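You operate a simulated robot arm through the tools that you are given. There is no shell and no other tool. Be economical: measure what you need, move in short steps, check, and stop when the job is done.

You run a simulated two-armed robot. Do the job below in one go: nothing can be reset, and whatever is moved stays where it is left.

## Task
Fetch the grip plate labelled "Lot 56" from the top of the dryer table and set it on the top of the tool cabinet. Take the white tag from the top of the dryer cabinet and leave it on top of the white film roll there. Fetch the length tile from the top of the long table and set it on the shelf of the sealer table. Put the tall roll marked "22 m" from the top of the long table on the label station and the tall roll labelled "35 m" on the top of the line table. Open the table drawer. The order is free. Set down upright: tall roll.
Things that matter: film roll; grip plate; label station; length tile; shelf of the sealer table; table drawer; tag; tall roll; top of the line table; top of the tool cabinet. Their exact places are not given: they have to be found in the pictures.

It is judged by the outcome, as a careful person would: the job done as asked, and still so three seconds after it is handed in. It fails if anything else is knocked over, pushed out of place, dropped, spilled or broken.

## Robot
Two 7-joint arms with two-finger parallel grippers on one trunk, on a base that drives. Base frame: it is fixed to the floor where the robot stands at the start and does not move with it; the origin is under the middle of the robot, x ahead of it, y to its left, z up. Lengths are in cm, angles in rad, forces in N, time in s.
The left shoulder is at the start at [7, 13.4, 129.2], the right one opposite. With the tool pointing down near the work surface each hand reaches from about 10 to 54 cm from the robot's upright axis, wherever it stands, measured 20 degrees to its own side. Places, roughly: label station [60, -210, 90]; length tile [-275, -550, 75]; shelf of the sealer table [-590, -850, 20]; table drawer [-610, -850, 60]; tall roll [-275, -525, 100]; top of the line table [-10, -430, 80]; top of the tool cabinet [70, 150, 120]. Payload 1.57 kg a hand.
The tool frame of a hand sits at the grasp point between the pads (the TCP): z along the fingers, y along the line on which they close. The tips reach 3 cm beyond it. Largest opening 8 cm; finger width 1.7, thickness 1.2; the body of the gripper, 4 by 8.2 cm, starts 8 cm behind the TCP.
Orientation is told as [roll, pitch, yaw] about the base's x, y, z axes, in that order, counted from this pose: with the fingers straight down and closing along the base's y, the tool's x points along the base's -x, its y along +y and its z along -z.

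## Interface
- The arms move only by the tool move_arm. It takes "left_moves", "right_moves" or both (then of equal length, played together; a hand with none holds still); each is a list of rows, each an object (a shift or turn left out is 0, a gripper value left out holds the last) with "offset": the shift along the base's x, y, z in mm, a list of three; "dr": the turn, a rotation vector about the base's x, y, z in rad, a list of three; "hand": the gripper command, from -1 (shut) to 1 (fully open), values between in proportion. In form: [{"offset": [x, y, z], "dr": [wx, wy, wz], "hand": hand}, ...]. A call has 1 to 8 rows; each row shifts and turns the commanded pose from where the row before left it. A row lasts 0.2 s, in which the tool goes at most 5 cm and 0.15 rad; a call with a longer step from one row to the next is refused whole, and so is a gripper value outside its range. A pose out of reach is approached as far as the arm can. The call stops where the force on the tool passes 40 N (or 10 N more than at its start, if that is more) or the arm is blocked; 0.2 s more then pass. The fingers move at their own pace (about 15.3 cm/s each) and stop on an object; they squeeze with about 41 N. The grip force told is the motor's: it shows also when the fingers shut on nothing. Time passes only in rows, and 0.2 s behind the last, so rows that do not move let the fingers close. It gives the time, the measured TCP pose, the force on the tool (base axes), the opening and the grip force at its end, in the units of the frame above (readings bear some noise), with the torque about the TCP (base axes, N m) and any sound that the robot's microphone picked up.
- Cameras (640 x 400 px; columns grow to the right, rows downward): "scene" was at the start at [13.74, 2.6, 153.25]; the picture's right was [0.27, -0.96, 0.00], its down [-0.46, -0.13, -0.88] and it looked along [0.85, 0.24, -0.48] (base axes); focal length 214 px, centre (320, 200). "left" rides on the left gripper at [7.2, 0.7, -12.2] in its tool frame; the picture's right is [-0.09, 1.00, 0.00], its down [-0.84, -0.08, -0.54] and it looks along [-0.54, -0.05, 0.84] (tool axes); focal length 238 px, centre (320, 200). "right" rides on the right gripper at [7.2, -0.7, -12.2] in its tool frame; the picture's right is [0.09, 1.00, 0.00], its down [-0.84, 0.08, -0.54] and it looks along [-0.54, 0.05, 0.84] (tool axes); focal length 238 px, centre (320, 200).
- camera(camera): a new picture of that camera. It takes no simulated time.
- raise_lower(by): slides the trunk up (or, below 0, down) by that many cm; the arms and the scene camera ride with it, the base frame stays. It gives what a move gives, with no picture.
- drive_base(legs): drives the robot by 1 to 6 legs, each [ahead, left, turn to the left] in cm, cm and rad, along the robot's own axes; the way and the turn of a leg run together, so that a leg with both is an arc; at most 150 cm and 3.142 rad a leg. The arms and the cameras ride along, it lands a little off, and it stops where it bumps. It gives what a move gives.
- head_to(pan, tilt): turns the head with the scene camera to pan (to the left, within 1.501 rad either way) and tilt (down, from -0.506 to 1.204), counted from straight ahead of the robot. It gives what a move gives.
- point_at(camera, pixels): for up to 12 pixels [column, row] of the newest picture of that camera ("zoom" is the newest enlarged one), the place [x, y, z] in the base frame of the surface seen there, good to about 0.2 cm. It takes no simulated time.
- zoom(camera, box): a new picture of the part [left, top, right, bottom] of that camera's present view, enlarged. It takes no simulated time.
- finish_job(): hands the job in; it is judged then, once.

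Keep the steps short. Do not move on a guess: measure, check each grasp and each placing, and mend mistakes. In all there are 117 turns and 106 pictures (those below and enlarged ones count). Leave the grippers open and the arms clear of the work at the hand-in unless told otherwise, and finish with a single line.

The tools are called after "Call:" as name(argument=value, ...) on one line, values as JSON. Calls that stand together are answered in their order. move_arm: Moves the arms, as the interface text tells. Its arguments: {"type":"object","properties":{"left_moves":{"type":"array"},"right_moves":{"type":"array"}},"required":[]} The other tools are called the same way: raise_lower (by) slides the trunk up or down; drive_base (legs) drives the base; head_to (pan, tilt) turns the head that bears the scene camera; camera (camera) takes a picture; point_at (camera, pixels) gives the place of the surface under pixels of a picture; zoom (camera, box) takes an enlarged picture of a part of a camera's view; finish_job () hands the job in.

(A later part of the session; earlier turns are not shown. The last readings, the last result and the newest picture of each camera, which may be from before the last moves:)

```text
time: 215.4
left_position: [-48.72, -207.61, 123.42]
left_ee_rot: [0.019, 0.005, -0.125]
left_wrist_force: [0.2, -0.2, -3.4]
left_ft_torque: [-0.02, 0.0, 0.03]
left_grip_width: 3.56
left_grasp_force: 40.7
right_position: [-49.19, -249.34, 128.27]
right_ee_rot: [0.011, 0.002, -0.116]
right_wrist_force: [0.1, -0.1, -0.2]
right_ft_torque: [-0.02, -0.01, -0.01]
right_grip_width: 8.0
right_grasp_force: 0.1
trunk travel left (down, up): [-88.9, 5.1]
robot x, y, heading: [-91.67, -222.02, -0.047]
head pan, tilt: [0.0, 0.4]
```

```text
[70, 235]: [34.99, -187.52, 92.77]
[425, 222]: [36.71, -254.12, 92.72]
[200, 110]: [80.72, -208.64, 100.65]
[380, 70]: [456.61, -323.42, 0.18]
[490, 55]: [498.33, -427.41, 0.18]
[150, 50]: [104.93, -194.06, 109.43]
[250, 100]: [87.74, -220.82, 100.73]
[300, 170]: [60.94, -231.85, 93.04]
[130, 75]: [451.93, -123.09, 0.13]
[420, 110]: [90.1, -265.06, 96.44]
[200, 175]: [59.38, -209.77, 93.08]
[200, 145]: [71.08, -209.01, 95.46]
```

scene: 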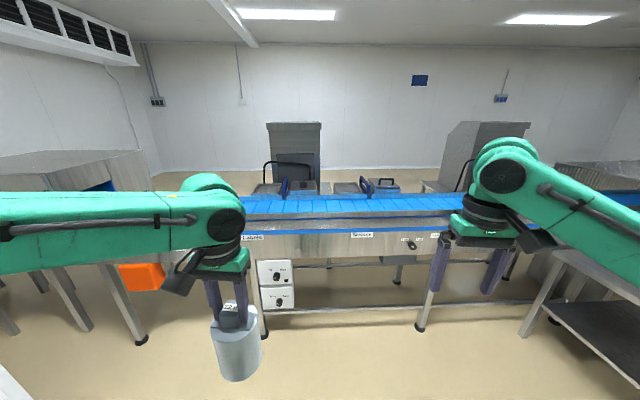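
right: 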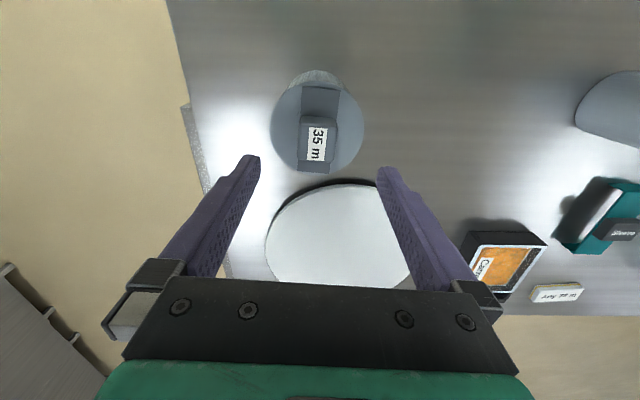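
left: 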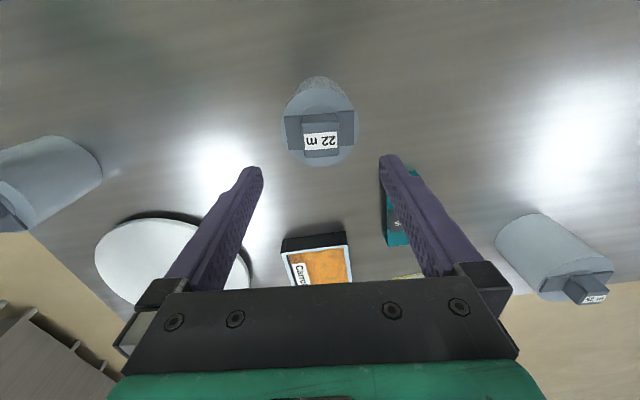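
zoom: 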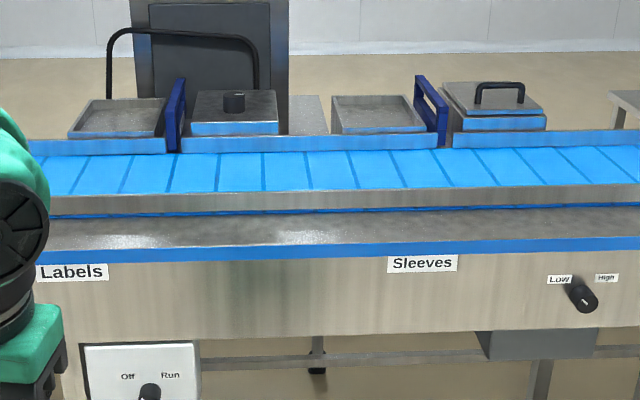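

I'll profile the cross-section of the conveyor near the "Labels" part along zoom column 230.

Call:
point_at(camera="zoom", pixels=[[230, 152], [230, 165], [230, 182], [230, 190], [230, 196], [230, 203], [230, 208], [230, 213], [230, 222], [230, 232], [230, 243], [230, 252]])

```text
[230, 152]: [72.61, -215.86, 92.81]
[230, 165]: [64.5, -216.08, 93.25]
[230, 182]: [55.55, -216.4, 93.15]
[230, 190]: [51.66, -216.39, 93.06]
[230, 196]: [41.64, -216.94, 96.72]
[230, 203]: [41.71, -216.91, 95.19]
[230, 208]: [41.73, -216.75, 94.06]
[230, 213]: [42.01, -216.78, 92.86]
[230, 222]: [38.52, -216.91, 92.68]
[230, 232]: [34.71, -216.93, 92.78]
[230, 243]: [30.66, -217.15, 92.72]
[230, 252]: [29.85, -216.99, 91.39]
```

The front ledge (x 30–41.7, z 92.75) is flat and free, with a guide rail behind it; the "Labels" part lies around y −187…−215. I'll bring the 22 m roll over (36,−199) on that ledge.

Call:
drive_base(legs=[[0, 0, 0.047], [0, 7, 0], [84, 0, 0]])

Call:
head_to(pan=0.3, tilt=0.65)

Call:
camera(camera="scene")

```text
time: 220.9
left_position: [34.32, -197.82, 123.52]
left_ee_rot: [0.021, 0.004, -0.067]
left_wrist_force: [-0.8, -0.1, -2.2]
left_ft_torque: [0.02, 0.05, 0.01]
left_grip_width: 3.54
left_grasp_force: 40.8
right_position: [36.56, -239.49, 128.28]
right_ee_rot: [0.012, 0.0, -0.058]
right_wrist_force: [0.2, -0.1, -0.4]
right_ft_torque: [0.02, 0.02, -0.04]
right_grip_width: 8.02
right_grasp_force: 0.0
trunk travel left (down, up): [-88.9, 5.1]
robot x, y, heading: [-7.54, -214.3, 0.009]
head pan, tilt: [0.0, 0.4]
```

```text
time: 221.7
left_position: [34.44, -197.73, 123.39]
left_ee_rot: [0.021, 0.005, -0.069]
left_wrist_force: [-0.5, -0.3, -3.0]
left_ft_torque: [-0.01, -0.01, -0.04]
left_grip_width: 3.53
left_grasp_force: 40.7
right_position: [36.65, -239.42, 128.33]
right_ee_rot: [0.013, 0.002, -0.059]
right_wrist_force: [-0.8, 0.2, 1.3]
right_ft_torque: [0.03, -0.01, -0.02]
right_grip_width: 7.99
right_grasp_force: 0.0
trunk travel left (down, up): [-88.9, 5.1]
robot x, y, heading: [-7.42, -214.1, 0.018]
head pan, tilt: [0.3, 0.649]
```

```text
27 pictures are left
```

scene: 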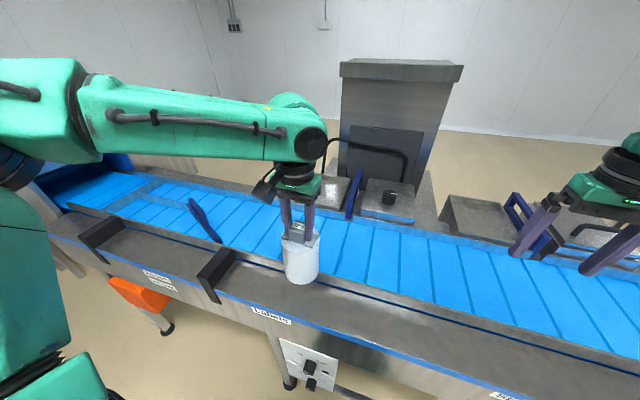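

The roll is over the ledge just right of the bracket, at the "Labels" sign. I'll move 1.5 cm ahead and lower it until it touches.

Call:
move_arm(left_moves=[{"offset": [14, -10, 0], "hand": -1}, {"offset": [0, 0, -40]}, {"offset": [0, 0, -40]}, {"offset": [0, 0, -40]}, {"offset": [0, 0, -24]}, {"offset": [0, 0, -6]}, {"offset": [0, 0, -4]}, {"offset": [0, 0, 0]}])

Call:
camera(camera="scene")

```text
time: 222.8
left_position: [35.51, -199.03, 111.14]
left_ee_rot: [0.019, -0.017, -0.075]
left_wrist_force: [-18.3, 3.6, 34.9]
left_ft_torque: [-1.14, 0.49, -0.54]
left_grip_width: 3.55
left_grasp_force: 41.1
right_position: [36.0, -239.53, 128.55]
right_ee_rot: [0.013, -0.004, -0.059]
right_wrist_force: [-0.2, 0.2, 0.4]
right_ft_torque: [0.02, 0.03, 0.01]
right_grip_width: 8.02
right_grasp_force: 0.1
trunk travel left (down, up): [-88.9, 5.1]
robot x, y, heading: [-7.58, -214.35, 0.014]
head pan, tilt: [0.3, 0.649]
stopped in row 5 (left hand): the force on the tool passed its limit (the readings are from after the stop); the commanded pose is now the measured one
```

```text
26 pictures are left
```

scene: 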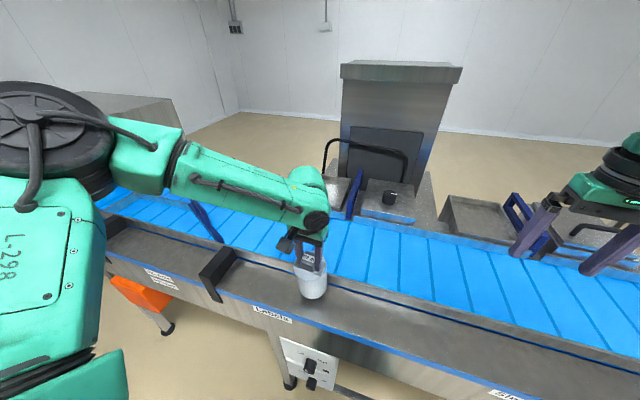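

The roll met something at about 3 cm above the ledge, likely the guide rail. I'll raise it 2 cm and measure the roll and the ledge.

Call:
move_arm(left_moves=[{"offset": [0, 0, 20], "hand": -1}, {"offset": [0, 0, 0]}])

Call:
zoom(camera="scene", box=[272, 240, 352, 320])

Call:
point_at(camera="zoom", pixels=[[285, 150], [210, 160], [360, 160], [285, 210], [440, 190], [440, 220], [440, 250], [440, 280], [440, 320], [440, 350], [200, 260], [290, 290]])

```text
time: 223.4
left_position: [35.94, -198.92, 112.84]
left_ee_rot: [0.019, -0.011, -0.072]
left_wrist_force: [-0.1, -0.8, -2.8]
left_ft_torque: [0.02, 0.03, -0.02]
left_grip_width: 3.56
left_grasp_force: 40.9
right_position: [36.5, -239.45, 128.35]
right_ee_rot: [0.012, 0.0, -0.057]
right_wrist_force: [0.1, 0.9, 0.8]
right_ft_torque: [0.01, -0.01, 0.0]
right_grip_width: 8.01
right_grasp_force: 0.1
trunk travel left (down, up): [-88.9, 5.1]
robot x, y, heading: [-7.75, -214.23, 0.013]
head pan, tilt: [0.3, 0.649]
```

```text
5.00 times, centred on (312, 280) of scene
```

zoom: 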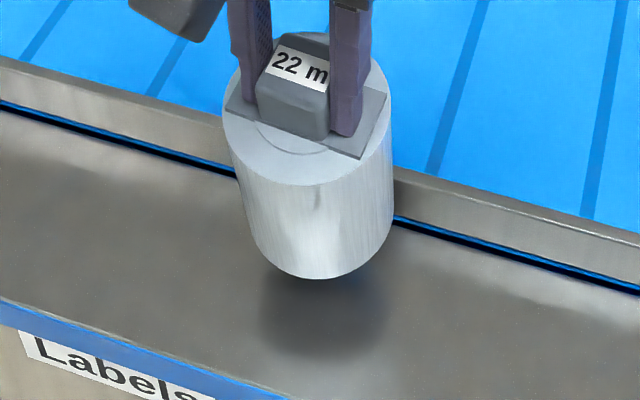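

```text
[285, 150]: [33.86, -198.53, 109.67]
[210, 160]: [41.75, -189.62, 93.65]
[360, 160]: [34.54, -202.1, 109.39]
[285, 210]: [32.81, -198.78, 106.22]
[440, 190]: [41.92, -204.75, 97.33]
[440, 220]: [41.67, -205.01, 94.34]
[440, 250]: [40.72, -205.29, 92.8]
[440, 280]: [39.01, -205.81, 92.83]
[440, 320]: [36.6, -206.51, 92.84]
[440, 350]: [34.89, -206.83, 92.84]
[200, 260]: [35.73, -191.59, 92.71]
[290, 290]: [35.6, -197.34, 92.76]
```

The roll (radius about 4.5) hit at the rear of the ledge, and the ledge is a poor place for it; the label station's given place (60,−210, z≈90) matches the flat belt section at z 93.1 beside the "Labels" sign. I'll raise the roll, drive 13 cm closer, and set it there at about (55,−207).

Call:
move_arm(left_moves=[{"offset": [0, 0, 30], "hand": -1}, {"offset": [0, 0, 40]}, {"offset": [0, 0, 20]}, {"offset": [0, 0, 0]}])

Call:
drive_base(legs=[[0, -7, -0.013], [13, 0, 0]])

Call:
camera(camera="scene")

```text
time: 224.4
left_position: [36.2, -198.74, 121.76]
left_ee_rot: [0.02, -0.006, -0.071]
left_wrist_force: [0.1, 0.2, -2.6]
left_ft_torque: [0.03, 0.01, -0.01]
left_grip_width: 3.57
left_grasp_force: 40.8
right_position: [36.79, -239.42, 128.17]
right_ee_rot: [0.012, 0.002, -0.058]
right_wrist_force: [0.7, -0.6, 0.0]
right_ft_torque: [0.01, 0.01, -0.03]
right_grip_width: 7.99
right_grasp_force: 0.0
trunk travel left (down, up): [-88.9, 5.1]
robot x, y, heading: [-7.84, -214.34, 0.013]
head pan, tilt: [0.3, 0.649]
```

```text
time: 226.3
left_position: [49.14, -206.54, 121.92]
left_ee_rot: [0.022, -0.011, -0.084]
left_wrist_force: [-0.6, -0.2, -2.8]
left_ft_torque: [0.02, -0.01, -0.01]
left_grip_width: 3.55
left_grasp_force: 41.0
right_position: [49.18, -247.11, 128.4]
right_ee_rot: [0.015, -0.001, -0.072]
right_wrist_force: [-0.4, -0.3, 0.2]
right_ft_torque: [0.06, -0.03, 0.0]
right_grip_width: 7.98
right_grasp_force: 0.1
trunk travel left (down, up): [-88.9, 5.1]
robot x, y, heading: [5.34, -221.32, -0.004]
head pan, tilt: [0.3, 0.649]
```

```text
24 pictures are left
```

scene: 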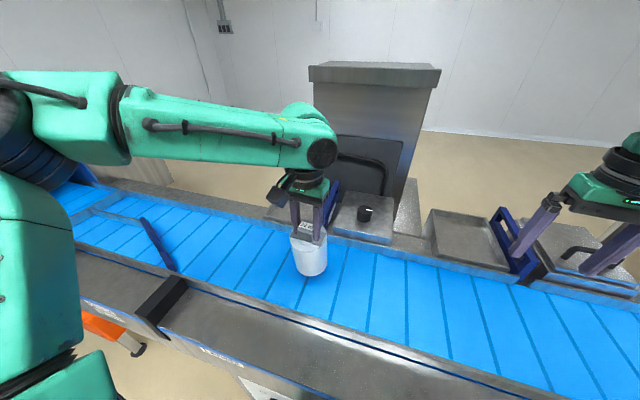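

The roll hangs over the belt. I'll move 5.5 cm forward and lower gently.

Call:
move_arm(left_moves=[{"offset": [28, 0, 0], "hand": -1}, {"offset": [27, 0, 0]}, {"offset": [0, 0, -25]}, {"offset": [0, 0, -25]}, {"offset": [0, 0, -25]}, {"offset": [0, 0, -25]}, {"offset": [0, 0, -20]}, {"offset": [0, 0, 0]}])

```text
time: 228.1
left_position: [54.96, -206.37, 109.67]
left_ee_rot: [0.019, -0.009, -0.084]
left_wrist_force: [0.5, 0.2, -3.2]
left_ft_torque: [-0.01, 0.04, 0.01]
left_grip_width: 3.54
left_grasp_force: 40.7
right_position: [49.45, -246.93, 128.32]
right_ee_rot: [0.012, 0.002, -0.072]
right_wrist_force: [-0.3, 0.7, 0.3]
right_ft_torque: [0.0, -0.01, -0.03]
right_grip_width: 7.99
right_grasp_force: 0.2
trunk travel left (down, up): [-88.9, 5.1]
robot x, y, heading: [5.21, -221.41, -0.003]
head pan, tilt: [0.3, 0.649]
```

Call:
move_arm(left_moves=[{"offset": [0, 0, -5], "hand": -1}, {"offset": [0, 0, -4]}, {"offset": [0, 0, -3]}, {"offset": [0, 0, 0]}])

```text
time: 229.1
left_position: [55.08, -206.47, 108.66]
left_ee_rot: [0.019, -0.008, -0.084]
left_wrist_force: [0.3, -0.4, -2.6]
left_ft_torque: [0.0, 0.06, -0.02]
left_grip_width: 3.55
left_grasp_force: 40.8
right_position: [49.39, -246.92, 128.34]
right_ee_rot: [0.012, 0.0, -0.074]
right_wrist_force: [0.0, -0.2, -0.5]
right_ft_torque: [0.01, 0.0, 0.03]
right_grip_width: 8.01
right_grasp_force: 0.0
trunk travel left (down, up): [-88.9, 5.1]
robot x, y, heading: [5.48, -221.0, 0.001]
head pan, tilt: [0.3, 0.649]
```

Call:
move_arm(left_moves=[{"offset": [0, 0, -3], "hand": -1}, {"offset": [0, 0, -2]}, {"offset": [0, 0, -2]}, {"offset": [0, 0, 0]}])

```text
time: 230.2
left_position: [55.05, -206.36, 108.48]
left_ee_rot: [0.02, -0.024, -0.085]
left_wrist_force: [-5.8, 1.7, 17.0]
left_ft_torque: [0.38, 1.45, -0.03]
left_grip_width: 3.57
left_grasp_force: 41.0
right_position: [49.04, -246.98, 128.36]
right_ee_rot: [0.012, -0.004, -0.071]
right_wrist_force: [-0.1, -0.7, 0.1]
right_ft_torque: [0.02, 0.0, -0.01]
right_grip_width: 7.99
right_grasp_force: 0.1
trunk travel left (down, up): [-88.9, 5.1]
robot x, y, heading: [5.72, -220.93, -0.006]
head pan, tilt: [0.3, 0.649]
stopped in row 4 (left hand): the force on the tool passed its limit (the readings are from after the stop); the commanded pose is now the measured one
```

The roll stands on the belt (bottom at z≈93.1). I'll ease up 2 mm, open, and rise.

Call:
move_arm(left_moves=[{"offset": [0, 0, 2], "hand": -1}, {"hand": 0.0}, {"hand": 0.6}, {"hand": 1}, {"offset": [0, 0, 20]}, {"offset": [0, 0, 40]}, {"offset": [0, 0, 40]}, {"offset": [0, 0, 0]}])

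Call:
camera(camera="scene")

```text
time: 231.9
left_position: [55.18, -206.2, 118.55]
left_ee_rot: [0.018, -0.017, -0.085]
left_wrist_force: [0.1, -0.1, -0.3]
left_ft_torque: [-0.01, 0.02, 0.03]
left_grip_width: 8.0
left_grasp_force: 0.0
right_position: [49.39, -247.0, 128.37]
right_ee_rot: [0.011, 0.002, -0.07]
right_wrist_force: [-1.2, -0.6, -0.6]
right_ft_torque: [0.01, 0.0, -0.02]
right_grip_width: 8.01
right_grasp_force: 0.1
trunk travel left (down, up): [-88.9, 5.1]
robot x, y, heading: [5.39, -221.12, -0.006]
head pan, tilt: [0.3, 0.649]
```

```text
23 pictures are left
```

scene: 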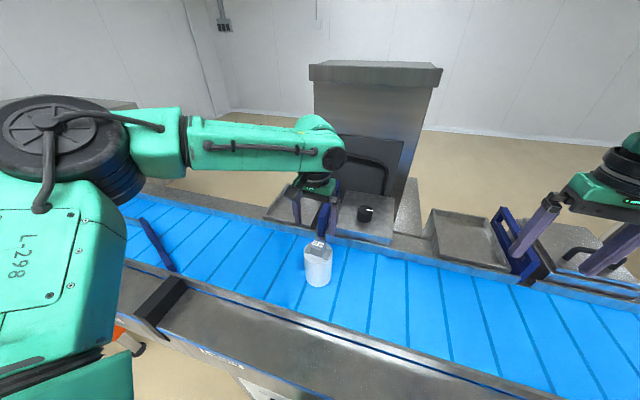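

The 22 m roll stands upright on the label station. Next the tile: it lies near the far side of the long table, so I'll go round the table's right end to its far side.

Call:
drive_base(legs=[[-110, 0, 0], [0, 0, -2.62], [150, 0, 0], [150, 0, 0], [62, 0, 0], [0, 0, 1.05]])

Call:
drive_base(legs=[[150, 0, 0], [65, 0, 0], [0, 0, 3.14], [0, -145, 0]])

Call:
head_to(pan=0.0, tilt=0.7)

Call:
camera(camera="scene")

```text
time: 263.6
left_position: [-419.47, -428.15, 118.41]
left_ee_rot: [0.02, -0.018, -1.739]
left_wrist_force: [0.8, -0.2, -0.2]
left_ft_torque: [0.0, -0.04, -0.01]
left_grip_width: 8.03
left_grasp_force: 0.1
right_position: [-459.44, -419.14, 128.29]
right_ee_rot: [0.012, 0.002, -1.728]
right_wrist_force: [-0.6, -0.4, -0.1]
right_ft_torque: [0.02, -0.03, 0.0]
right_grip_width: 7.98
right_grasp_force: 0.1
trunk travel left (down, up): [-88.9, 5.1]
robot x, y, heading: [-430.25, -377.4, -1.661]
head pan, tilt: [0.3, 0.649]
```

```text
time: 288.4
left_position: [-316.52, -547.47, 118.39]
left_ee_rot: [0.02, -0.02, 1.449]
left_wrist_force: [-0.2, 0.6, 0.5]
left_ft_torque: [0.02, -0.03, -0.01]
left_grip_width: 8.02
left_grasp_force: 0.0
right_position: [-275.98, -554.53, 128.37]
right_ee_rot: [0.013, 0.002, 1.464]
right_wrist_force: [0.1, -1.3, -1.0]
right_ft_torque: [-0.02, 0.0, 0.04]
right_grip_width: 7.99
right_grasp_force: 0.0
trunk travel left (down, up): [-88.9, 5.1]
robot x, y, heading: [-303.47, -597.47, 1.534]
head pan, tilt: [0.3, 0.649]
```

```text
time: 289.2
left_position: [-316.43, -547.37, 118.58]
left_ee_rot: [0.021, -0.019, 1.45]
left_wrist_force: [-0.2, -1.7, -0.9]
left_ft_torque: [0.0, -0.02, 0.0]
left_grip_width: 7.99
left_grasp_force: 0.1
right_position: [-276.04, -554.56, 128.38]
right_ee_rot: [0.012, 0.002, 1.462]
right_wrist_force: [-0.4, -0.2, -0.5]
right_ft_torque: [-0.01, -0.04, 0.01]
right_grip_width: 8.0
right_grasp_force: 0.1
trunk travel left (down, up): [-88.9, 5.1]
robot x, y, heading: [-303.47, -597.55, 1.526]
head pan, tilt: [0.0, 0.7]
```

```text
22 pictures are left
```

scene: 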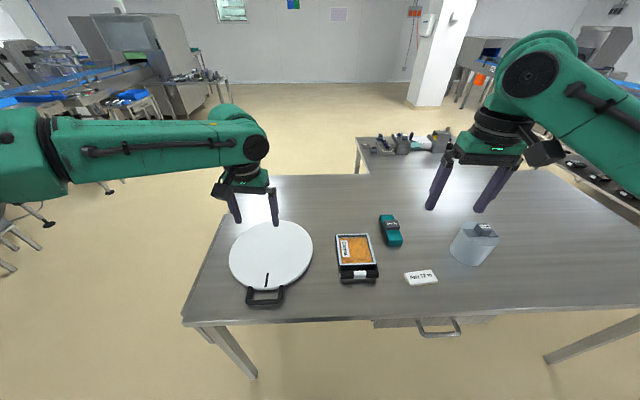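

I see the tile at (421,277). I'll measure it.

Call:
zoom(camera="scene", box=[397, 262, 445, 292])

Call:
point_at(camera="zoom", pixels=[[120, 165], [520, 120], [155, 260], [560, 210], [165, 295], [560, 245], [340, 190], [350, 320]])

```text
13.33 times, centred on (421, 277) of scene
```

zoom: 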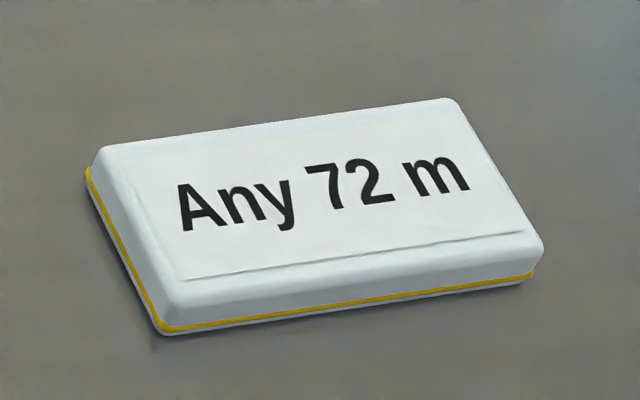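

```text
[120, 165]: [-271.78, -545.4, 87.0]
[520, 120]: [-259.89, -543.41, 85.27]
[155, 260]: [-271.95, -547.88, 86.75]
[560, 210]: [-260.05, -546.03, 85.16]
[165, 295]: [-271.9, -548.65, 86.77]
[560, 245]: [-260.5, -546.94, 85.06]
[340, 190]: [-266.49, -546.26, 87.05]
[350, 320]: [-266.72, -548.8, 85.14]
```

The tile is about 10 × 4.3 × 2 cm, centred near (−267,−546.2), its long side turned ~0.14 rad from x. I'll move 24 cm right and 8 cm closer, and turn the right hand so its fingers close across the short side.

Call:
drive_base(legs=[[0, 0, 0.045], [8, -24, 0]])

Call:
move_arm(right_moves=[{"offset": [-20, 0, 0], "dr": [0, 0, -0.147]}, {"offset": [-20, 0, 0], "dr": [0, 0, -0.147]}, {"offset": [-20, 0, 0], "dr": [0, 0, -0.147]}, {"offset": [-20, 0, 0], "dr": [0, 0, -0.147]}, {"offset": [-20, 0, 0], "dr": [0, 0, -0.147]}, {"offset": [-20, 0, 0], "dr": [0, 0, -0.147]}, {"offset": [-20, 0, 0], "dr": [0, 0, -0.147]}, {"offset": [0, 0, 0], "dr": [0, 0, -0.147]}])

Call:
move_arm(right_moves=[{"offset": [0, 0, -40], "dr": [0, 0, -0.147]}, {"offset": [0, 0, -40]}, {"offset": [0, 0, -40]}, {"offset": [0, 0, -40]}, {"offset": [0, 0, -40]}, {"offset": [0, 0, 0]}])

Call:
camera(camera="right")

```text
time: 291.4
left_position: [-295.21, -540.03, 118.5]
left_ee_rot: [0.015, -0.021, 1.49]
left_wrist_force: [-0.6, -0.6, 0.3]
left_ft_torque: [0.03, 0.01, 0.01]
left_grip_width: 8.01
left_grasp_force: 0.1
right_position: [-254.46, -545.45, 128.42]
right_ee_rot: [0.01, 0.001, 1.505]
right_wrist_force: [-0.1, -0.9, -0.4]
right_ft_torque: [0.01, 0.02, -0.01]
right_grip_width: 8.02
right_grasp_force: 0.1
trunk travel left (down, up): [-88.9, 5.1]
robot x, y, heading: [-279.87, -589.12, 1.568]
head pan, tilt: [0.0, 0.7]
```

```text
time: 293.2
left_position: [-294.95, -539.93, 118.4]
left_ee_rot: [0.019, -0.02, 1.491]
left_wrist_force: [0.2, 0.8, -0.4]
left_ft_torque: [0.0, 0.0, -0.02]
left_grip_width: 7.99
left_grasp_force: 0.1
right_position: [-268.32, -545.33, 128.32]
right_ee_rot: [0.011, 0.001, 0.326]
right_wrist_force: [0.3, -0.8, 0.8]
right_ft_torque: [-0.02, -0.01, 0.02]
right_grip_width: 8.01
right_grasp_force: 0.0
trunk travel left (down, up): [-88.9, 5.1]
robot x, y, heading: [-279.81, -589.55, 1.571]
head pan, tilt: [0.0, 0.7]
```

```text
time: 294.6
left_position: [-294.99, -539.93, 118.51]
left_ee_rot: [0.018, -0.02, 1.493]
left_wrist_force: [-0.4, -0.5, 0.3]
left_ft_torque: [0.02, -0.04, -0.04]
left_grip_width: 8.0
left_grasp_force: 0.2
right_position: [-268.22, -545.2, 108.16]
right_ee_rot: [0.012, 0.001, 0.181]
right_wrist_force: [-0.2, -0.2, 0.7]
right_ft_torque: [0.0, 0.0, 0.04]
right_grip_width: 8.0
right_grasp_force: 0.0
trunk travel left (down, up): [-88.9, 5.1]
robot x, y, heading: [-279.95, -589.32, 1.573]
head pan, tilt: [0.0, 0.7]
```

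```text
20 pictures are left
```

right: 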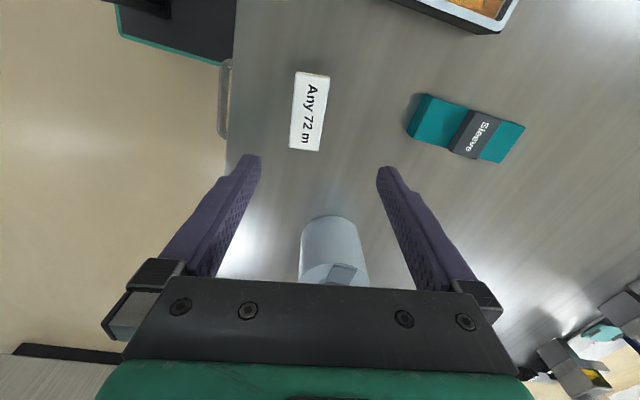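

I'll measure the tile's corners in this view.

Call:
point_at(camera="right", pixels=[[298, 75], [327, 78], [293, 147], [317, 149], [310, 110], [296, 110], [322, 112]])

```text
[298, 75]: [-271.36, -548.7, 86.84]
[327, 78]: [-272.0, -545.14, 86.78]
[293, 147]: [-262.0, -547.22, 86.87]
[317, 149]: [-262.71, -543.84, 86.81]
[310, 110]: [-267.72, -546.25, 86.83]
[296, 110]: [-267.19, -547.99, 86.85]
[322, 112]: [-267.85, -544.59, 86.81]
```

The tile centre is (−267.0,−546.25), yaw 0.15. I'll correct by (+12,−10) mm, lower 19.9 cm and close.

Call:
move_arm(right_moves=[{"offset": [12, -10, -30], "dr": [0, 0, -0.03]}, {"offset": [0, 0, -45]}, {"offset": [0, 0, -45]}, {"offset": [0, 0, -45]}, {"offset": [0, 0, -34]}, {"offset": [0, 0, 0]}])

Call:
move_arm(right_moves=[{"hand": 0.2}, {"hand": -1}, {"hand": -1}, {"hand": -1}, {"offset": [0, 0, 40]}, {"offset": [0, 0, 45]}, {"offset": [0, 0, 45]}, {"offset": [0, 0, 0]}])

Call:
camera(camera="right")

```text
time: 296.0
left_position: [-295.02, -539.8, 118.6]
left_ee_rot: [0.019, -0.018, 1.493]
left_wrist_force: [0.0, 0.6, 0.1]
left_ft_torque: [0.01, 0.0, 0.04]
left_grip_width: 8.0
left_grasp_force: 0.1
right_position: [-267.14, -546.49, 88.31]
right_ee_rot: [0.012, 0.001, 0.152]
right_wrist_force: [0.2, 0.6, 0.4]
right_ft_torque: [0.0, 0.02, 0.02]
right_grip_width: 7.96
right_grasp_force: 0.0
trunk travel left (down, up): [-88.9, 5.1]
robot x, y, heading: [-279.45, -589.27, 1.57]
head pan, tilt: [0.0, 0.7]
```

```text
time: 297.8
left_position: [-294.83, -539.85, 118.59]
left_ee_rot: [0.021, -0.019, 1.493]
left_wrist_force: [-0.7, 0.4, 0.2]
left_ft_torque: [0.0, -0.01, -0.01]
left_grip_width: 7.99
left_grasp_force: 0.0
right_position: [-266.93, -546.53, 101.57]
right_ee_rot: [0.01, 0.002, 0.151]
right_wrist_force: [0.4, 0.0, -0.2]
right_ft_torque: [0.01, 0.01, 0.0]
right_grip_width: 4.37
right_grasp_force: 41.3
trunk travel left (down, up): [-88.9, 5.1]
robot x, y, heading: [-279.65, -589.35, 1.57]
head pan, tilt: [0.0, 0.7]
```

```text
19 pictures are left
```

right: 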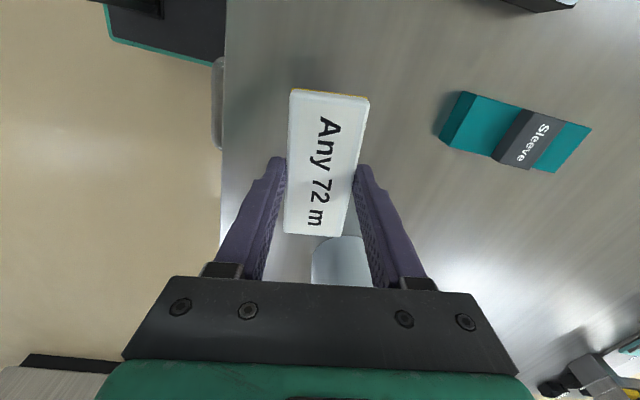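

The tile is held. I'll back away, turn towards the sealer table, and look.

Call:
drive_base(legs=[[-110, 0, 0], [0, 0, 2.0]])

Call:
head_to(pan=0.0, tilt=0.3)

Call:
camera(camera="scene")

```text
time: 308.3
left_position: [-319.13, -734.69, 118.56]
left_ee_rot: [0.019, -0.019, -2.822]
left_wrist_force: [-0.7, 0.5, -0.4]
left_ft_torque: [-0.03, -0.03, 0.0]
left_grip_width: 7.99
left_grasp_force: 0.0
right_position: [-323.94, -706.36, 101.46]
right_ee_rot: [0.013, 0.003, 2.124]
right_wrist_force: [0.5, -0.1, -0.7]
right_ft_torque: [-0.02, 0.01, 0.02]
right_grip_width: 4.36
right_grasp_force: 41.1
trunk travel left (down, up): [-88.9, 5.1]
robot x, y, heading: [-279.51, -701.65, -2.742]
head pan, tilt: [0.0, 0.7]
```

```text
time: 309.1
left_position: [-319.22, -734.7, 118.54]
left_ee_rot: [0.02, -0.018, -2.82]
left_wrist_force: [0.6, -0.4, 0.4]
left_ft_torque: [0.0, 0.0, -0.04]
left_grip_width: 8.01
left_grasp_force: 0.1
right_position: [-323.89, -706.4, 101.52]
right_ee_rot: [0.012, -0.001, 2.125]
right_wrist_force: [0.5, -0.7, 0.0]
right_ft_torque: [0.02, -0.02, 0.0]
right_grip_width: 4.34
right_grasp_force: 40.6
trunk travel left (down, up): [-88.9, 5.1]
robot x, y, heading: [-279.42, -701.41, -2.734]
head pan, tilt: [0.0, 0.3]
```

```text
18 pictures are left
```

scene: 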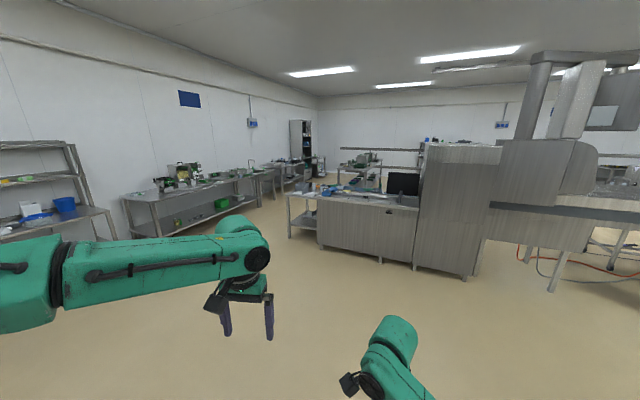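

The sealer table should be the one at about (303,205), with a shelf, at the near end of the counter. I'll enlarge and measure.

Call:
zoom(camera="scene", box=[270, 170, 366, 245])

Call:
point_at(camera="zoom", pixels=[[125, 155], [200, 180], [210, 215], [200, 240], [125, 330], [230, 310], [320, 180], [170, 250], [500, 105], [300, 150], [560, 130], [200, 280]])

```text
5.33 times, centred on (318, 208) of scene
```

zoom: 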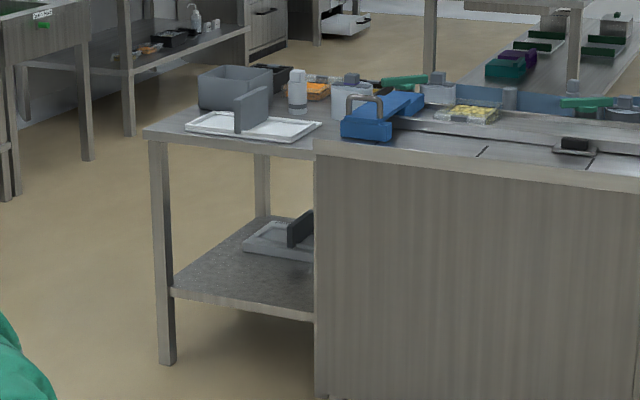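

```text
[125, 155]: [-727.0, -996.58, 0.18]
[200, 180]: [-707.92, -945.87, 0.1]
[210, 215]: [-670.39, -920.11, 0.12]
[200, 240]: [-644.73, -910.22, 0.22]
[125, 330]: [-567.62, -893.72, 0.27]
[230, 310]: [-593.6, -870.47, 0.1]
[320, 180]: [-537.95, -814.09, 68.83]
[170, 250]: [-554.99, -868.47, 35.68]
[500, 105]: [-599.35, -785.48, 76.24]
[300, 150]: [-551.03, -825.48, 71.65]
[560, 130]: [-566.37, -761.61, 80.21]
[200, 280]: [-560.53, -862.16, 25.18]
```

The open part of the sealer table: leg at (−555,−868), cabinet beside it from y≈−825, shelf at z≈25 with a tray-like thing on it. I'll drive to about (−478,−860), facing it (−x), with a look at its faces.

Call:
drive_base(legs=[[0, 0, 0.262], [150, 0, 0], [100, 0, 0], [0, 0, -0.67]])

Call:
head_to(pan=0.1, tilt=0.6)

Call:
camera(camera="scene")

```text
time: 323.9
left_position: [-524.74, -867.4, 118.62]
left_ee_rot: [0.019, -0.019, 3.047]
left_wrist_force: [-0.4, -0.7, 0.2]
left_ft_torque: [0.04, 0.0, 0.03]
left_grip_width: 8.01
left_grasp_force: 0.2
right_position: [-517.62, -839.63, 101.59]
right_ee_rot: [0.011, 0.0, 1.708]
right_wrist_force: [0.1, 0.0, -0.6]
right_ft_torque: [-0.03, 0.01, -0.02]
right_grip_width: 4.36
right_grasp_force: 40.8
trunk travel left (down, up): [-88.9, 5.1]
robot x, y, heading: [-475.06, -852.46, 3.129]
head pan, tilt: [0.0, 0.3]
```

```text
time: 324.7
left_position: [-524.78, -867.39, 118.52]
left_ee_rot: [0.018, -0.02, 3.048]
left_wrist_force: [0.5, -0.7, -0.2]
left_ft_torque: [-0.01, -0.02, -0.02]
left_grip_width: 7.99
left_grasp_force: 0.1
right_position: [-517.68, -839.55, 101.49]
right_ee_rot: [0.013, 0.0, 1.706]
right_wrist_force: [0.2, -0.2, -0.3]
right_ft_torque: [-0.01, 0.03, 0.02]
right_grip_width: 4.37
right_grasp_force: 40.6
trunk travel left (down, up): [-88.9, 5.1]
robot x, y, heading: [-474.87, -853.24, 3.135]
head pan, tilt: [0.099, 0.6]
```

```text
16 pictures are left
```

scene: 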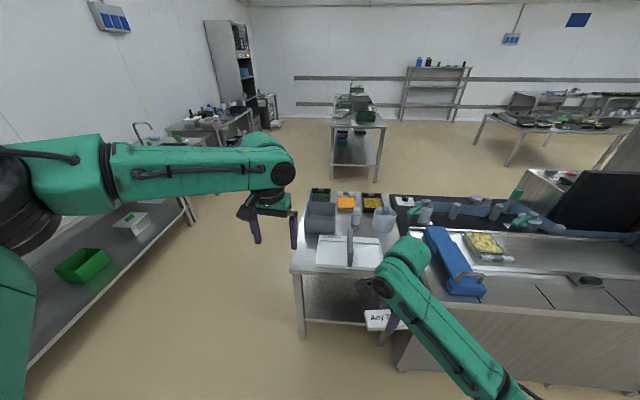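

I'll measure this table's extents, the shelf, the far table's distance, and zoom on the shelf.

Call:
point_at(camera="scene", pixels=[[293, 266], [304, 197], [333, 168], [380, 168], [335, 190], [305, 335], [330, 300], [345, 285], [310, 285], [200, 215], [290, 310], [320, 205]])

Call:
zoom(camera="scene", box=[280, 180, 424, 350])

```text
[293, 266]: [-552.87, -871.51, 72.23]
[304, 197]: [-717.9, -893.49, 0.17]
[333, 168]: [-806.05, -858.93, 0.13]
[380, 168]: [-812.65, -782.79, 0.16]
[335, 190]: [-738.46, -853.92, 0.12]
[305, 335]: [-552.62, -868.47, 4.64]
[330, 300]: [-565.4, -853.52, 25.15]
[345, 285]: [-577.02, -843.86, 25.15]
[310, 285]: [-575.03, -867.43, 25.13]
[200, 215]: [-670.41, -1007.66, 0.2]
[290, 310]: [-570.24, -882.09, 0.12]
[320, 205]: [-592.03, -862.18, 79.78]
```

```text
2.35 times, centred on (352, 265) of scene
```

zoom: 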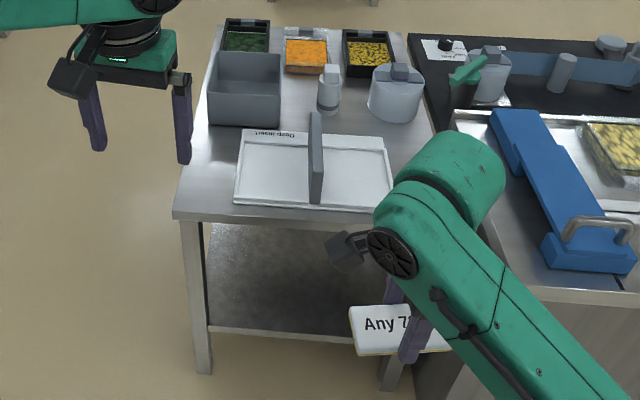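

The shelf is at z 25.15 with its near left part free around (−566,−855); the drawer must open on the far (−x) side. First I'll move the left hand aside, line up, and lower the trunk in front of the table.

Call:
move_arm(left_moves=[{"offset": [25, -37, 0]}, {"offset": [25, -37, 0]}, {"offset": [25, -37, 0]}, {"offset": [25, -37, 0]}, {"offset": [25, -37, 0]}, {"offset": [25, -37, 0]}, {"offset": [25, -37, 0]}, {"offset": [0, -30, 0]}])

Call:
drive_base(legs=[[6, 15, 0]])

Call:
raise_lower(by=-70)

Call:
head_to(pan=-0.1, tilt=0.45)

Call:
camera(camera="scene")

```text
time: 326.5
left_position: [-507.22, -896.35, 118.41]
left_ee_rot: [0.02, -0.018, 3.046]
left_wrist_force: [-0.1, 0.8, -0.3]
left_ft_torque: [0.03, 0.02, -0.01]
left_grip_width: 8.02
left_grasp_force: 0.1
right_position: [-517.71, -839.63, 101.51]
right_ee_rot: [0.012, -0.001, 1.71]
right_wrist_force: [-0.3, -0.9, -0.3]
right_ft_torque: [-0.01, 0.0, 0.01]
right_grip_width: 4.38
right_grasp_force: 40.4
trunk travel left (down, up): [-88.9, 5.1]
robot x, y, heading: [-474.83, -852.64, 3.13]
head pan, tilt: [0.099, 0.6]
```

```text
time: 327.9
left_position: [-513.5, -910.47, 118.54]
left_ee_rot: [0.022, -0.021, 3.042]
left_wrist_force: [0.4, -0.4, -0.1]
left_ft_torque: [0.01, -0.01, -0.05]
left_grip_width: 8.01
left_grasp_force: 0.1
right_position: [-523.87, -853.72, 101.56]
right_ee_rot: [0.013, 0.002, 1.705]
right_wrist_force: [0.4, -0.3, -0.5]
right_ft_torque: [-0.03, -0.02, 0.01]
right_grip_width: 4.36
right_grasp_force: 41.2
trunk travel left (down, up): [-88.9, 5.1]
robot x, y, heading: [-480.98, -867.53, 3.13]
head pan, tilt: [0.099, 0.6]
```

```text
refused: -70 is not a number from -40 to 40
```

```text
time: 328.6
left_position: [-513.6, -910.7, 118.38]
left_ee_rot: [0.018, -0.019, 3.043]
left_wrist_force: [0.4, 0.2, -0.5]
left_ft_torque: [0.01, 0.0, -0.01]
left_grip_width: 8.0
left_grasp_force: 0.3
right_position: [-523.88, -854.02, 101.47]
right_ee_rot: [0.012, 0.001, 1.705]
right_wrist_force: [0.0, -0.5, 0.1]
right_ft_torque: [0.0, 0.0, -0.01]
right_grip_width: 4.38
right_grasp_force: 40.8
trunk travel left (down, up): [-88.9, 5.1]
robot x, y, heading: [-481.18, -867.4, 3.122]
head pan, tilt: [-0.099, 0.45]
```

```text
14 pictures are left
```

scene: 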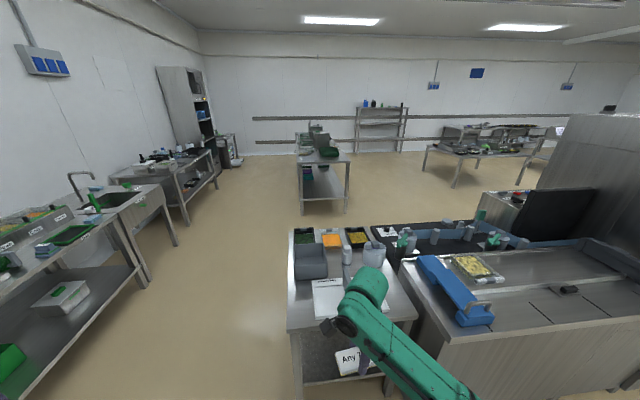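

The trunk moves at most 40 cm a time, so I'll lower it in two steps, then look.

Call:
raise_lower(by=-35)

Call:
raise_lower(by=-35)

Call:
drive_base(legs=[[20, 0, 0]])

Call:
head_to(pan=-0.2, tilt=0.5)

Call:
camera(camera="scene")

```text
time: 332.1
left_position: [-513.58, -910.62, 83.52]
left_ee_rot: [0.018, -0.018, 3.044]
left_wrist_force: [0.5, 0.2, -0.5]
left_ft_torque: [0.02, -0.01, 0.0]
left_grip_width: 8.0
left_grasp_force: 0.1
right_position: [-523.91, -853.87, 66.51]
right_ee_rot: [0.011, 0.0, 1.705]
right_wrist_force: [-0.5, 0.4, -0.4]
right_ft_torque: [0.03, -0.04, -0.01]
right_grip_width: 4.35
right_grasp_force: 40.5
trunk travel left (down, up): [-53.9, 40.1]
robot x, y, heading: [-481.32, -867.28, 3.121]
head pan, tilt: [-0.099, 0.45]
```

```text
time: 335.5
left_position: [-513.55, -910.65, 48.48]
left_ee_rot: [0.02, -0.019, 3.044]
left_wrist_force: [-0.4, 1.0, 0.3]
left_ft_torque: [0.02, 0.03, 0.02]
left_grip_width: 7.99
left_grasp_force: 0.1
right_position: [-523.87, -853.92, 31.47]
right_ee_rot: [0.012, 0.0, 1.704]
right_wrist_force: [-0.3, 0.1, -0.6]
right_ft_torque: [-0.02, 0.0, -0.02]
right_grip_width: 4.35
right_grasp_force: 41.1
trunk travel left (down, up): [-18.9, 75.1]
robot x, y, heading: [-481.36, -867.39, 3.13]
head pan, tilt: [-0.099, 0.45]
```

```text
time: 337.1
left_position: [-533.99, -910.36, 48.47]
left_ee_rot: [0.019, -0.018, 3.043]
left_wrist_force: [-0.2, -0.3, -0.6]
left_ft_torque: [0.01, 0.01, 0.02]
left_grip_width: 8.03
left_grasp_force: 0.0
right_position: [-544.25, -853.57, 31.39]
right_ee_rot: [0.012, 0.0, 1.703]
right_wrist_force: [-0.2, -1.4, -0.1]
right_ft_torque: [-0.04, -0.01, 0.01]
right_grip_width: 4.36
right_grasp_force: 40.8
trunk travel left (down, up): [-18.9, 75.1]
robot x, y, heading: [-501.8, -867.52, 3.127]
head pan, tilt: [-0.099, 0.45]
```

```text
time: 337.8
left_position: [-534.01, -910.27, 48.44]
left_ee_rot: [0.02, -0.019, 3.045]
left_wrist_force: [-0.4, -0.3, 0.6]
left_ft_torque: [-0.01, 0.0, 0.03]
left_grip_width: 8.0
left_grasp_force: 0.0
right_position: [-544.3, -853.55, 31.42]
right_ee_rot: [0.012, 0.001, 1.704]
right_wrist_force: [-0.1, -0.2, -0.6]
right_ft_torque: [0.0, 0.01, 0.02]
right_grip_width: 4.34
right_grasp_force: 40.9
trunk travel left (down, up): [-18.9, 75.1]
robot x, y, heading: [-501.41, -867.1, 3.13]
head pan, tilt: [-0.201, 0.499]
```

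```text
13 pictures are left
```

scene: 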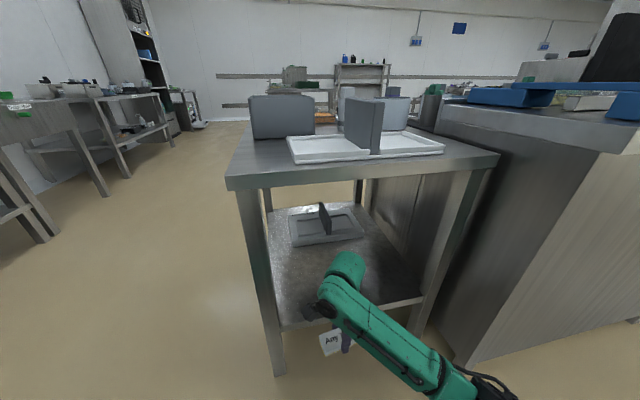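

The shelf's front part is free; a tray stands farther back. I'll measure the tray's near edge, the shelf's front edge and my wrist's top.

Call:
point_at(camera="scene", pixels=[[325, 243], [295, 243], [365, 236], [290, 325], [280, 300], [420, 298], [345, 254], [330, 285], [350, 182], [238, 190], [490, 165], [300, 280]])

```text
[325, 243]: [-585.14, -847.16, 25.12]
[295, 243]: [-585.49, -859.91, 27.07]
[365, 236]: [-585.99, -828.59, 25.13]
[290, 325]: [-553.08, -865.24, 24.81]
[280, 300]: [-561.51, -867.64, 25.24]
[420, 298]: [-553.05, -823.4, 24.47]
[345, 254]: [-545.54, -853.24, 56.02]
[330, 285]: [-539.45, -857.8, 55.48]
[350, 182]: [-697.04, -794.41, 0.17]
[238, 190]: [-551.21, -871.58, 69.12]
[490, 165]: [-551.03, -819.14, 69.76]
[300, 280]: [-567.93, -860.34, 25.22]
```

There is enough room (wrist top z 56, underside 69; free shelf x −553…−585). I'll drive 22.5 cm in and lower the tile to just touch.

Call:
drive_base(legs=[[22.5, 0, 0]])

Call:
move_arm(right_moves=[{"offset": [0, 0, -15], "hand": -1}, {"offset": [0, 0, -9]}, {"offset": [0, 0, -3]}, {"offset": [0, 0, -2]}, {"offset": [0, 0, -2]}, {"offset": [0, 0, 0]}])

```text
time: 339.5
left_position: [-556.56, -909.73, 48.57]
left_ee_rot: [0.019, -0.021, 3.041]
left_wrist_force: [0.4, -0.3, 0.1]
left_ft_torque: [-0.04, -0.01, 0.02]
left_grip_width: 8.0
left_grasp_force: 0.1
right_position: [-566.62, -853.02, 31.65]
right_ee_rot: [0.011, 0.0, 1.701]
right_wrist_force: [0.0, 0.7, -0.4]
right_ft_torque: [0.02, -0.02, 0.0]
right_grip_width: 4.36
right_grasp_force: 40.8
trunk travel left (down, up): [-18.9, 75.1]
robot x, y, heading: [-523.99, -866.28, 3.124]
head pan, tilt: [-0.201, 0.499]
```

```text
time: 340.9
left_position: [-556.66, -909.74, 48.57]
left_ee_rot: [0.018, -0.019, 3.039]
left_wrist_force: [-0.2, 0.6, -0.8]
left_ft_torque: [0.02, 0.04, 0.02]
left_grip_width: 8.0
left_grasp_force: 0.0
right_position: [-566.6, -852.88, 28.54]
right_ee_rot: [0.009, -0.001, 1.7]
right_wrist_force: [-0.3, 0.7, 0.0]
right_ft_torque: [-0.01, -0.01, 0.03]
right_grip_width: 4.36
right_grasp_force: 40.5
trunk travel left (down, up): [-18.9, 75.1]
robot x, y, heading: [-524.02, -866.45, 3.128]
head pan, tilt: [-0.201, 0.499]
```

It is a millimetre or so above the shelf. I'll lower 2 mm more, open, rise 4 cm, and look.

Call:
move_arm(right_moves=[{"offset": [0, 0, -2], "hand": -1}, {"hand": -0.1}, {"hand": 0.4}, {"hand": 1}, {"hand": 1}, {"offset": [0, 0, 20]}, {"offset": [0, 0, 25]}, {"offset": [0, 0, 0]}])

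Call:
drive_base(legs=[[-55, 0, 0]])

Call:
camera(camera="scene")

```text
time: 342.7
left_position: [-556.59, -909.79, 48.51]
left_ee_rot: [0.018, -0.019, 3.04]
left_wrist_force: [0.0, -0.6, 0.2]
left_ft_torque: [0.0, -0.05, -0.04]
left_grip_width: 7.99
left_grasp_force: 0.0
right_position: [-566.65, -853.0, 32.68]
right_ee_rot: [0.011, -0.001, 1.701]
right_wrist_force: [-0.1, -0.8, -0.5]
right_ft_torque: [-0.03, 0.01, 0.01]
right_grip_width: 8.0
right_grasp_force: 0.1
trunk travel left (down, up): [-18.9, 75.1]
robot x, y, heading: [-524.0, -866.73, 3.115]
head pan, tilt: [-0.201, 0.499]
```

```text
time: 345.8
left_position: [-501.07, -911.08, 48.42]
left_ee_rot: [0.017, -0.018, 3.049]
left_wrist_force: [-0.5, -0.7, -0.3]
left_ft_torque: [0.0, 0.04, 0.02]
left_grip_width: 8.0
left_grasp_force: 0.0
right_position: [-511.73, -854.27, 32.7]
right_ee_rot: [0.013, 0.0, 1.71]
right_wrist_force: [-0.6, 0.0, -0.7]
right_ft_torque: [0.04, 0.02, 0.01]
right_grip_width: 7.98
right_grasp_force: 0.1
trunk travel left (down, up): [-18.9, 75.1]
robot x, y, heading: [-469.13, -867.64, 3.134]
head pan, tilt: [-0.201, 0.499]
```

```text
12 pictures are left
```

scene: 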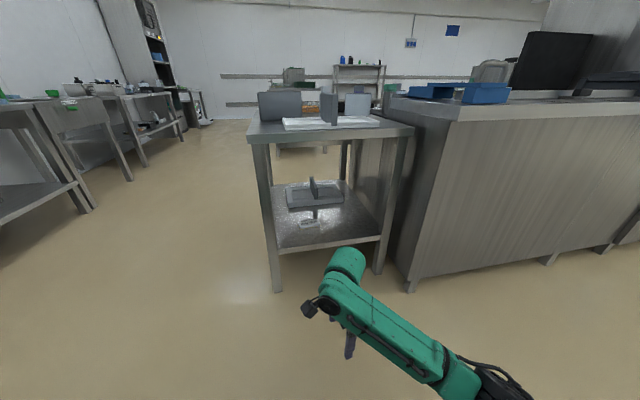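

The tile lies on the shelf. Now the drawer: I'll raise the trunk, tuck the left hand in, and measure the corridor on the left (wall tables) before driving round.

Call:
point_at(camera="scene", pixels=[[90, 210], [130, 180], [145, 165], [75, 125], [165, 95], [200, 120], [60, 185], [180, 138], [245, 130], [306, 222], [225, 200]])

Call:
raise_lower(by=40)

Call:
raise_lower(by=30)

Call:
move_arm(left_moves=[{"offset": [-10, 40, 0]}, {"offset": [-10, 40, 0]}, {"offset": [-10, 40, 0]}, {"offset": [-10, 40, 0]}, {"offset": [-10, 40, 0]}, {"offset": [-10, 40, 0]}, {"offset": [0, 0, 0]}])

```text
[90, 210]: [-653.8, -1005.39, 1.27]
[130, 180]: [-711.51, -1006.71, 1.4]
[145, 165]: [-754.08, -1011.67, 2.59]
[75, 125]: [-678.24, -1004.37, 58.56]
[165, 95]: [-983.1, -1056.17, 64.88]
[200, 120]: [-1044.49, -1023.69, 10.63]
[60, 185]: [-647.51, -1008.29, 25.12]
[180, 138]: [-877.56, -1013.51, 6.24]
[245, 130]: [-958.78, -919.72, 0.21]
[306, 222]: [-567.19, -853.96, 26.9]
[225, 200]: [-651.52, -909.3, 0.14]
```

```text
time: 349.7
left_position: [-501.02, -911.0, 88.4]
left_ee_rot: [0.019, -0.018, 3.049]
left_wrist_force: [-0.7, -0.4, -0.3]
left_ft_torque: [-0.01, 0.04, -0.01]
left_grip_width: 7.98
left_grasp_force: 0.1
right_position: [-511.79, -854.41, 72.73]
right_ee_rot: [0.011, 0.002, 1.711]
right_wrist_force: [-0.4, 0.5, 0.4]
right_ft_torque: [0.04, -0.02, -0.04]
right_grip_width: 8.0
right_grasp_force: 0.1
trunk travel left (down, up): [-58.9, 35.1]
robot x, y, heading: [-469.14, -867.67, 3.135]
head pan, tilt: [-0.201, 0.499]
```

```text
time: 352.7
left_position: [-501.08, -910.93, 118.43]
left_ee_rot: [0.02, -0.02, 3.049]
left_wrist_force: [0.2, 0.3, -0.4]
left_ft_torque: [-0.04, 0.0, 0.01]
left_grip_width: 7.99
left_grasp_force: 0.1
right_position: [-511.7, -854.25, 102.67]
right_ee_rot: [0.013, -0.001, 1.711]
right_wrist_force: [0.5, -0.5, 0.0]
right_ft_torque: [0.0, -0.03, 0.0]
right_grip_width: 8.02
right_grasp_force: 0.1
trunk travel left (down, up): [-88.9, 5.1]
robot x, y, heading: [-469.08, -867.77, 3.129]
head pan, tilt: [-0.201, 0.499]
```

```text
time: 354.3
left_position: [-506.93, -887.05, 118.49]
left_ee_rot: [0.018, -0.018, 3.051]
left_wrist_force: [0.5, 0.2, -0.3]
left_ft_torque: [0.01, -0.02, 0.01]
left_grip_width: 8.02
left_grasp_force: 0.1
right_position: [-511.73, -854.39, 102.61]
right_ee_rot: [0.012, 0.001, 1.71]
right_wrist_force: [0.1, 0.8, 0.2]
right_ft_torque: [-0.02, 0.01, 0.0]
right_grip_width: 8.02
right_grasp_force: 0.0
trunk travel left (down, up): [-88.9, 5.1]
robot x, y, heading: [-468.83, -867.53, 3.135]
head pan, tilt: [-0.201, 0.499]
```

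The corridor is 130 cm wide. I'll drive round the table's left side to its far side and turn to face it.

Call:
drive_base(legs=[[0, 68, 0], [150, 0, 0], [85, 0, 0], [0, -84, 0], [0, 0, 3.14]])

Call:
head_to(pan=0.0, tilt=0.8)

Call:
camera(camera="scene")

```text
time: 380.6
left_position: [-664.99, -828.88, 118.65]
left_ee_rot: [0.018, -0.02, -0.084]
left_wrist_force: [0.5, 0.8, 0.1]
left_ft_torque: [-0.01, 0.01, 0.01]
left_grip_width: 8.02
left_grasp_force: 0.1
right_position: [-659.88, -861.62, 102.62]
right_ee_rot: [0.012, 0.0, -1.423]
right_wrist_force: [0.5, 0.4, -1.4]
right_ft_torque: [0.01, -0.03, -0.03]
right_grip_width: 8.0
right_grasp_force: 0.1
trunk travel left (down, up): [-88.9, 5.1]
robot x, y, heading: [-702.82, -848.49, -0.004]
head pan, tilt: [-0.201, 0.499]
```

```text
time: 381.4
left_position: [-664.9, -828.92, 118.57]
left_ee_rot: [0.021, -0.02, -0.084]
left_wrist_force: [0.8, -0.1, 0.5]
left_ft_torque: [-0.01, 0.0, 0.0]
left_grip_width: 8.02
left_grasp_force: 0.1
right_position: [-659.86, -861.5, 102.65]
right_ee_rot: [0.011, 0.002, -1.422]
right_wrist_force: [0.2, 0.2, 0.3]
right_ft_torque: [-0.01, 0.0, -0.01]
right_grip_width: 7.99
right_grasp_force: 0.1
trunk travel left (down, up): [-88.9, 5.1]
robot x, y, heading: [-702.71, -848.93, 0.002]
head pan, tilt: [0.0, 0.799]
```

```text
11 pictures are left
```

scene: 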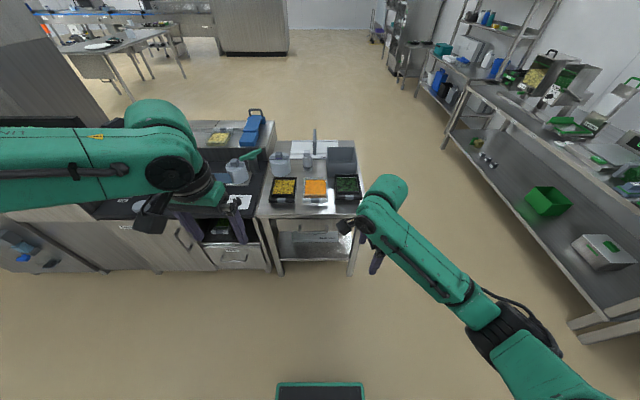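

I'll enlarge the table's near face.

Call:
zoom(camera="scene", box=[250, 195, 370, 270])

Call:
point_at(camera="zoom", pixels=[[60, 110], [560, 120], [150, 135], [300, 140], [470, 140], [310, 170], [310, 200], [310, 225], [150, 170], [480, 170], [330, 150], [280, 150]])

```text
5.33 times, centred on (310, 232) of scene
```

zoom: 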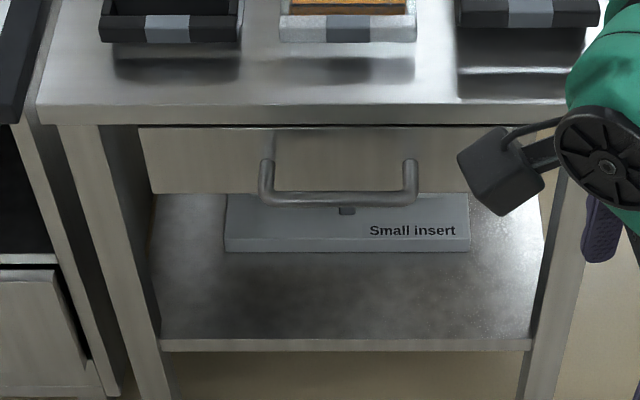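

```text
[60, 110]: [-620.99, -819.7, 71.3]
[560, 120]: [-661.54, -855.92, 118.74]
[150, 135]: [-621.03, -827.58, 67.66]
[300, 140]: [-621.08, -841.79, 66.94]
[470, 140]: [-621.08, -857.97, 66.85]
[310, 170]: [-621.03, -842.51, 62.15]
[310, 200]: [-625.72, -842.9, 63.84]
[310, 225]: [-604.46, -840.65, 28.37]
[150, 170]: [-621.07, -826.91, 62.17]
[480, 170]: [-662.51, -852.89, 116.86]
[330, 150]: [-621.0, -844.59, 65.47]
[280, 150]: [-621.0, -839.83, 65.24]
```

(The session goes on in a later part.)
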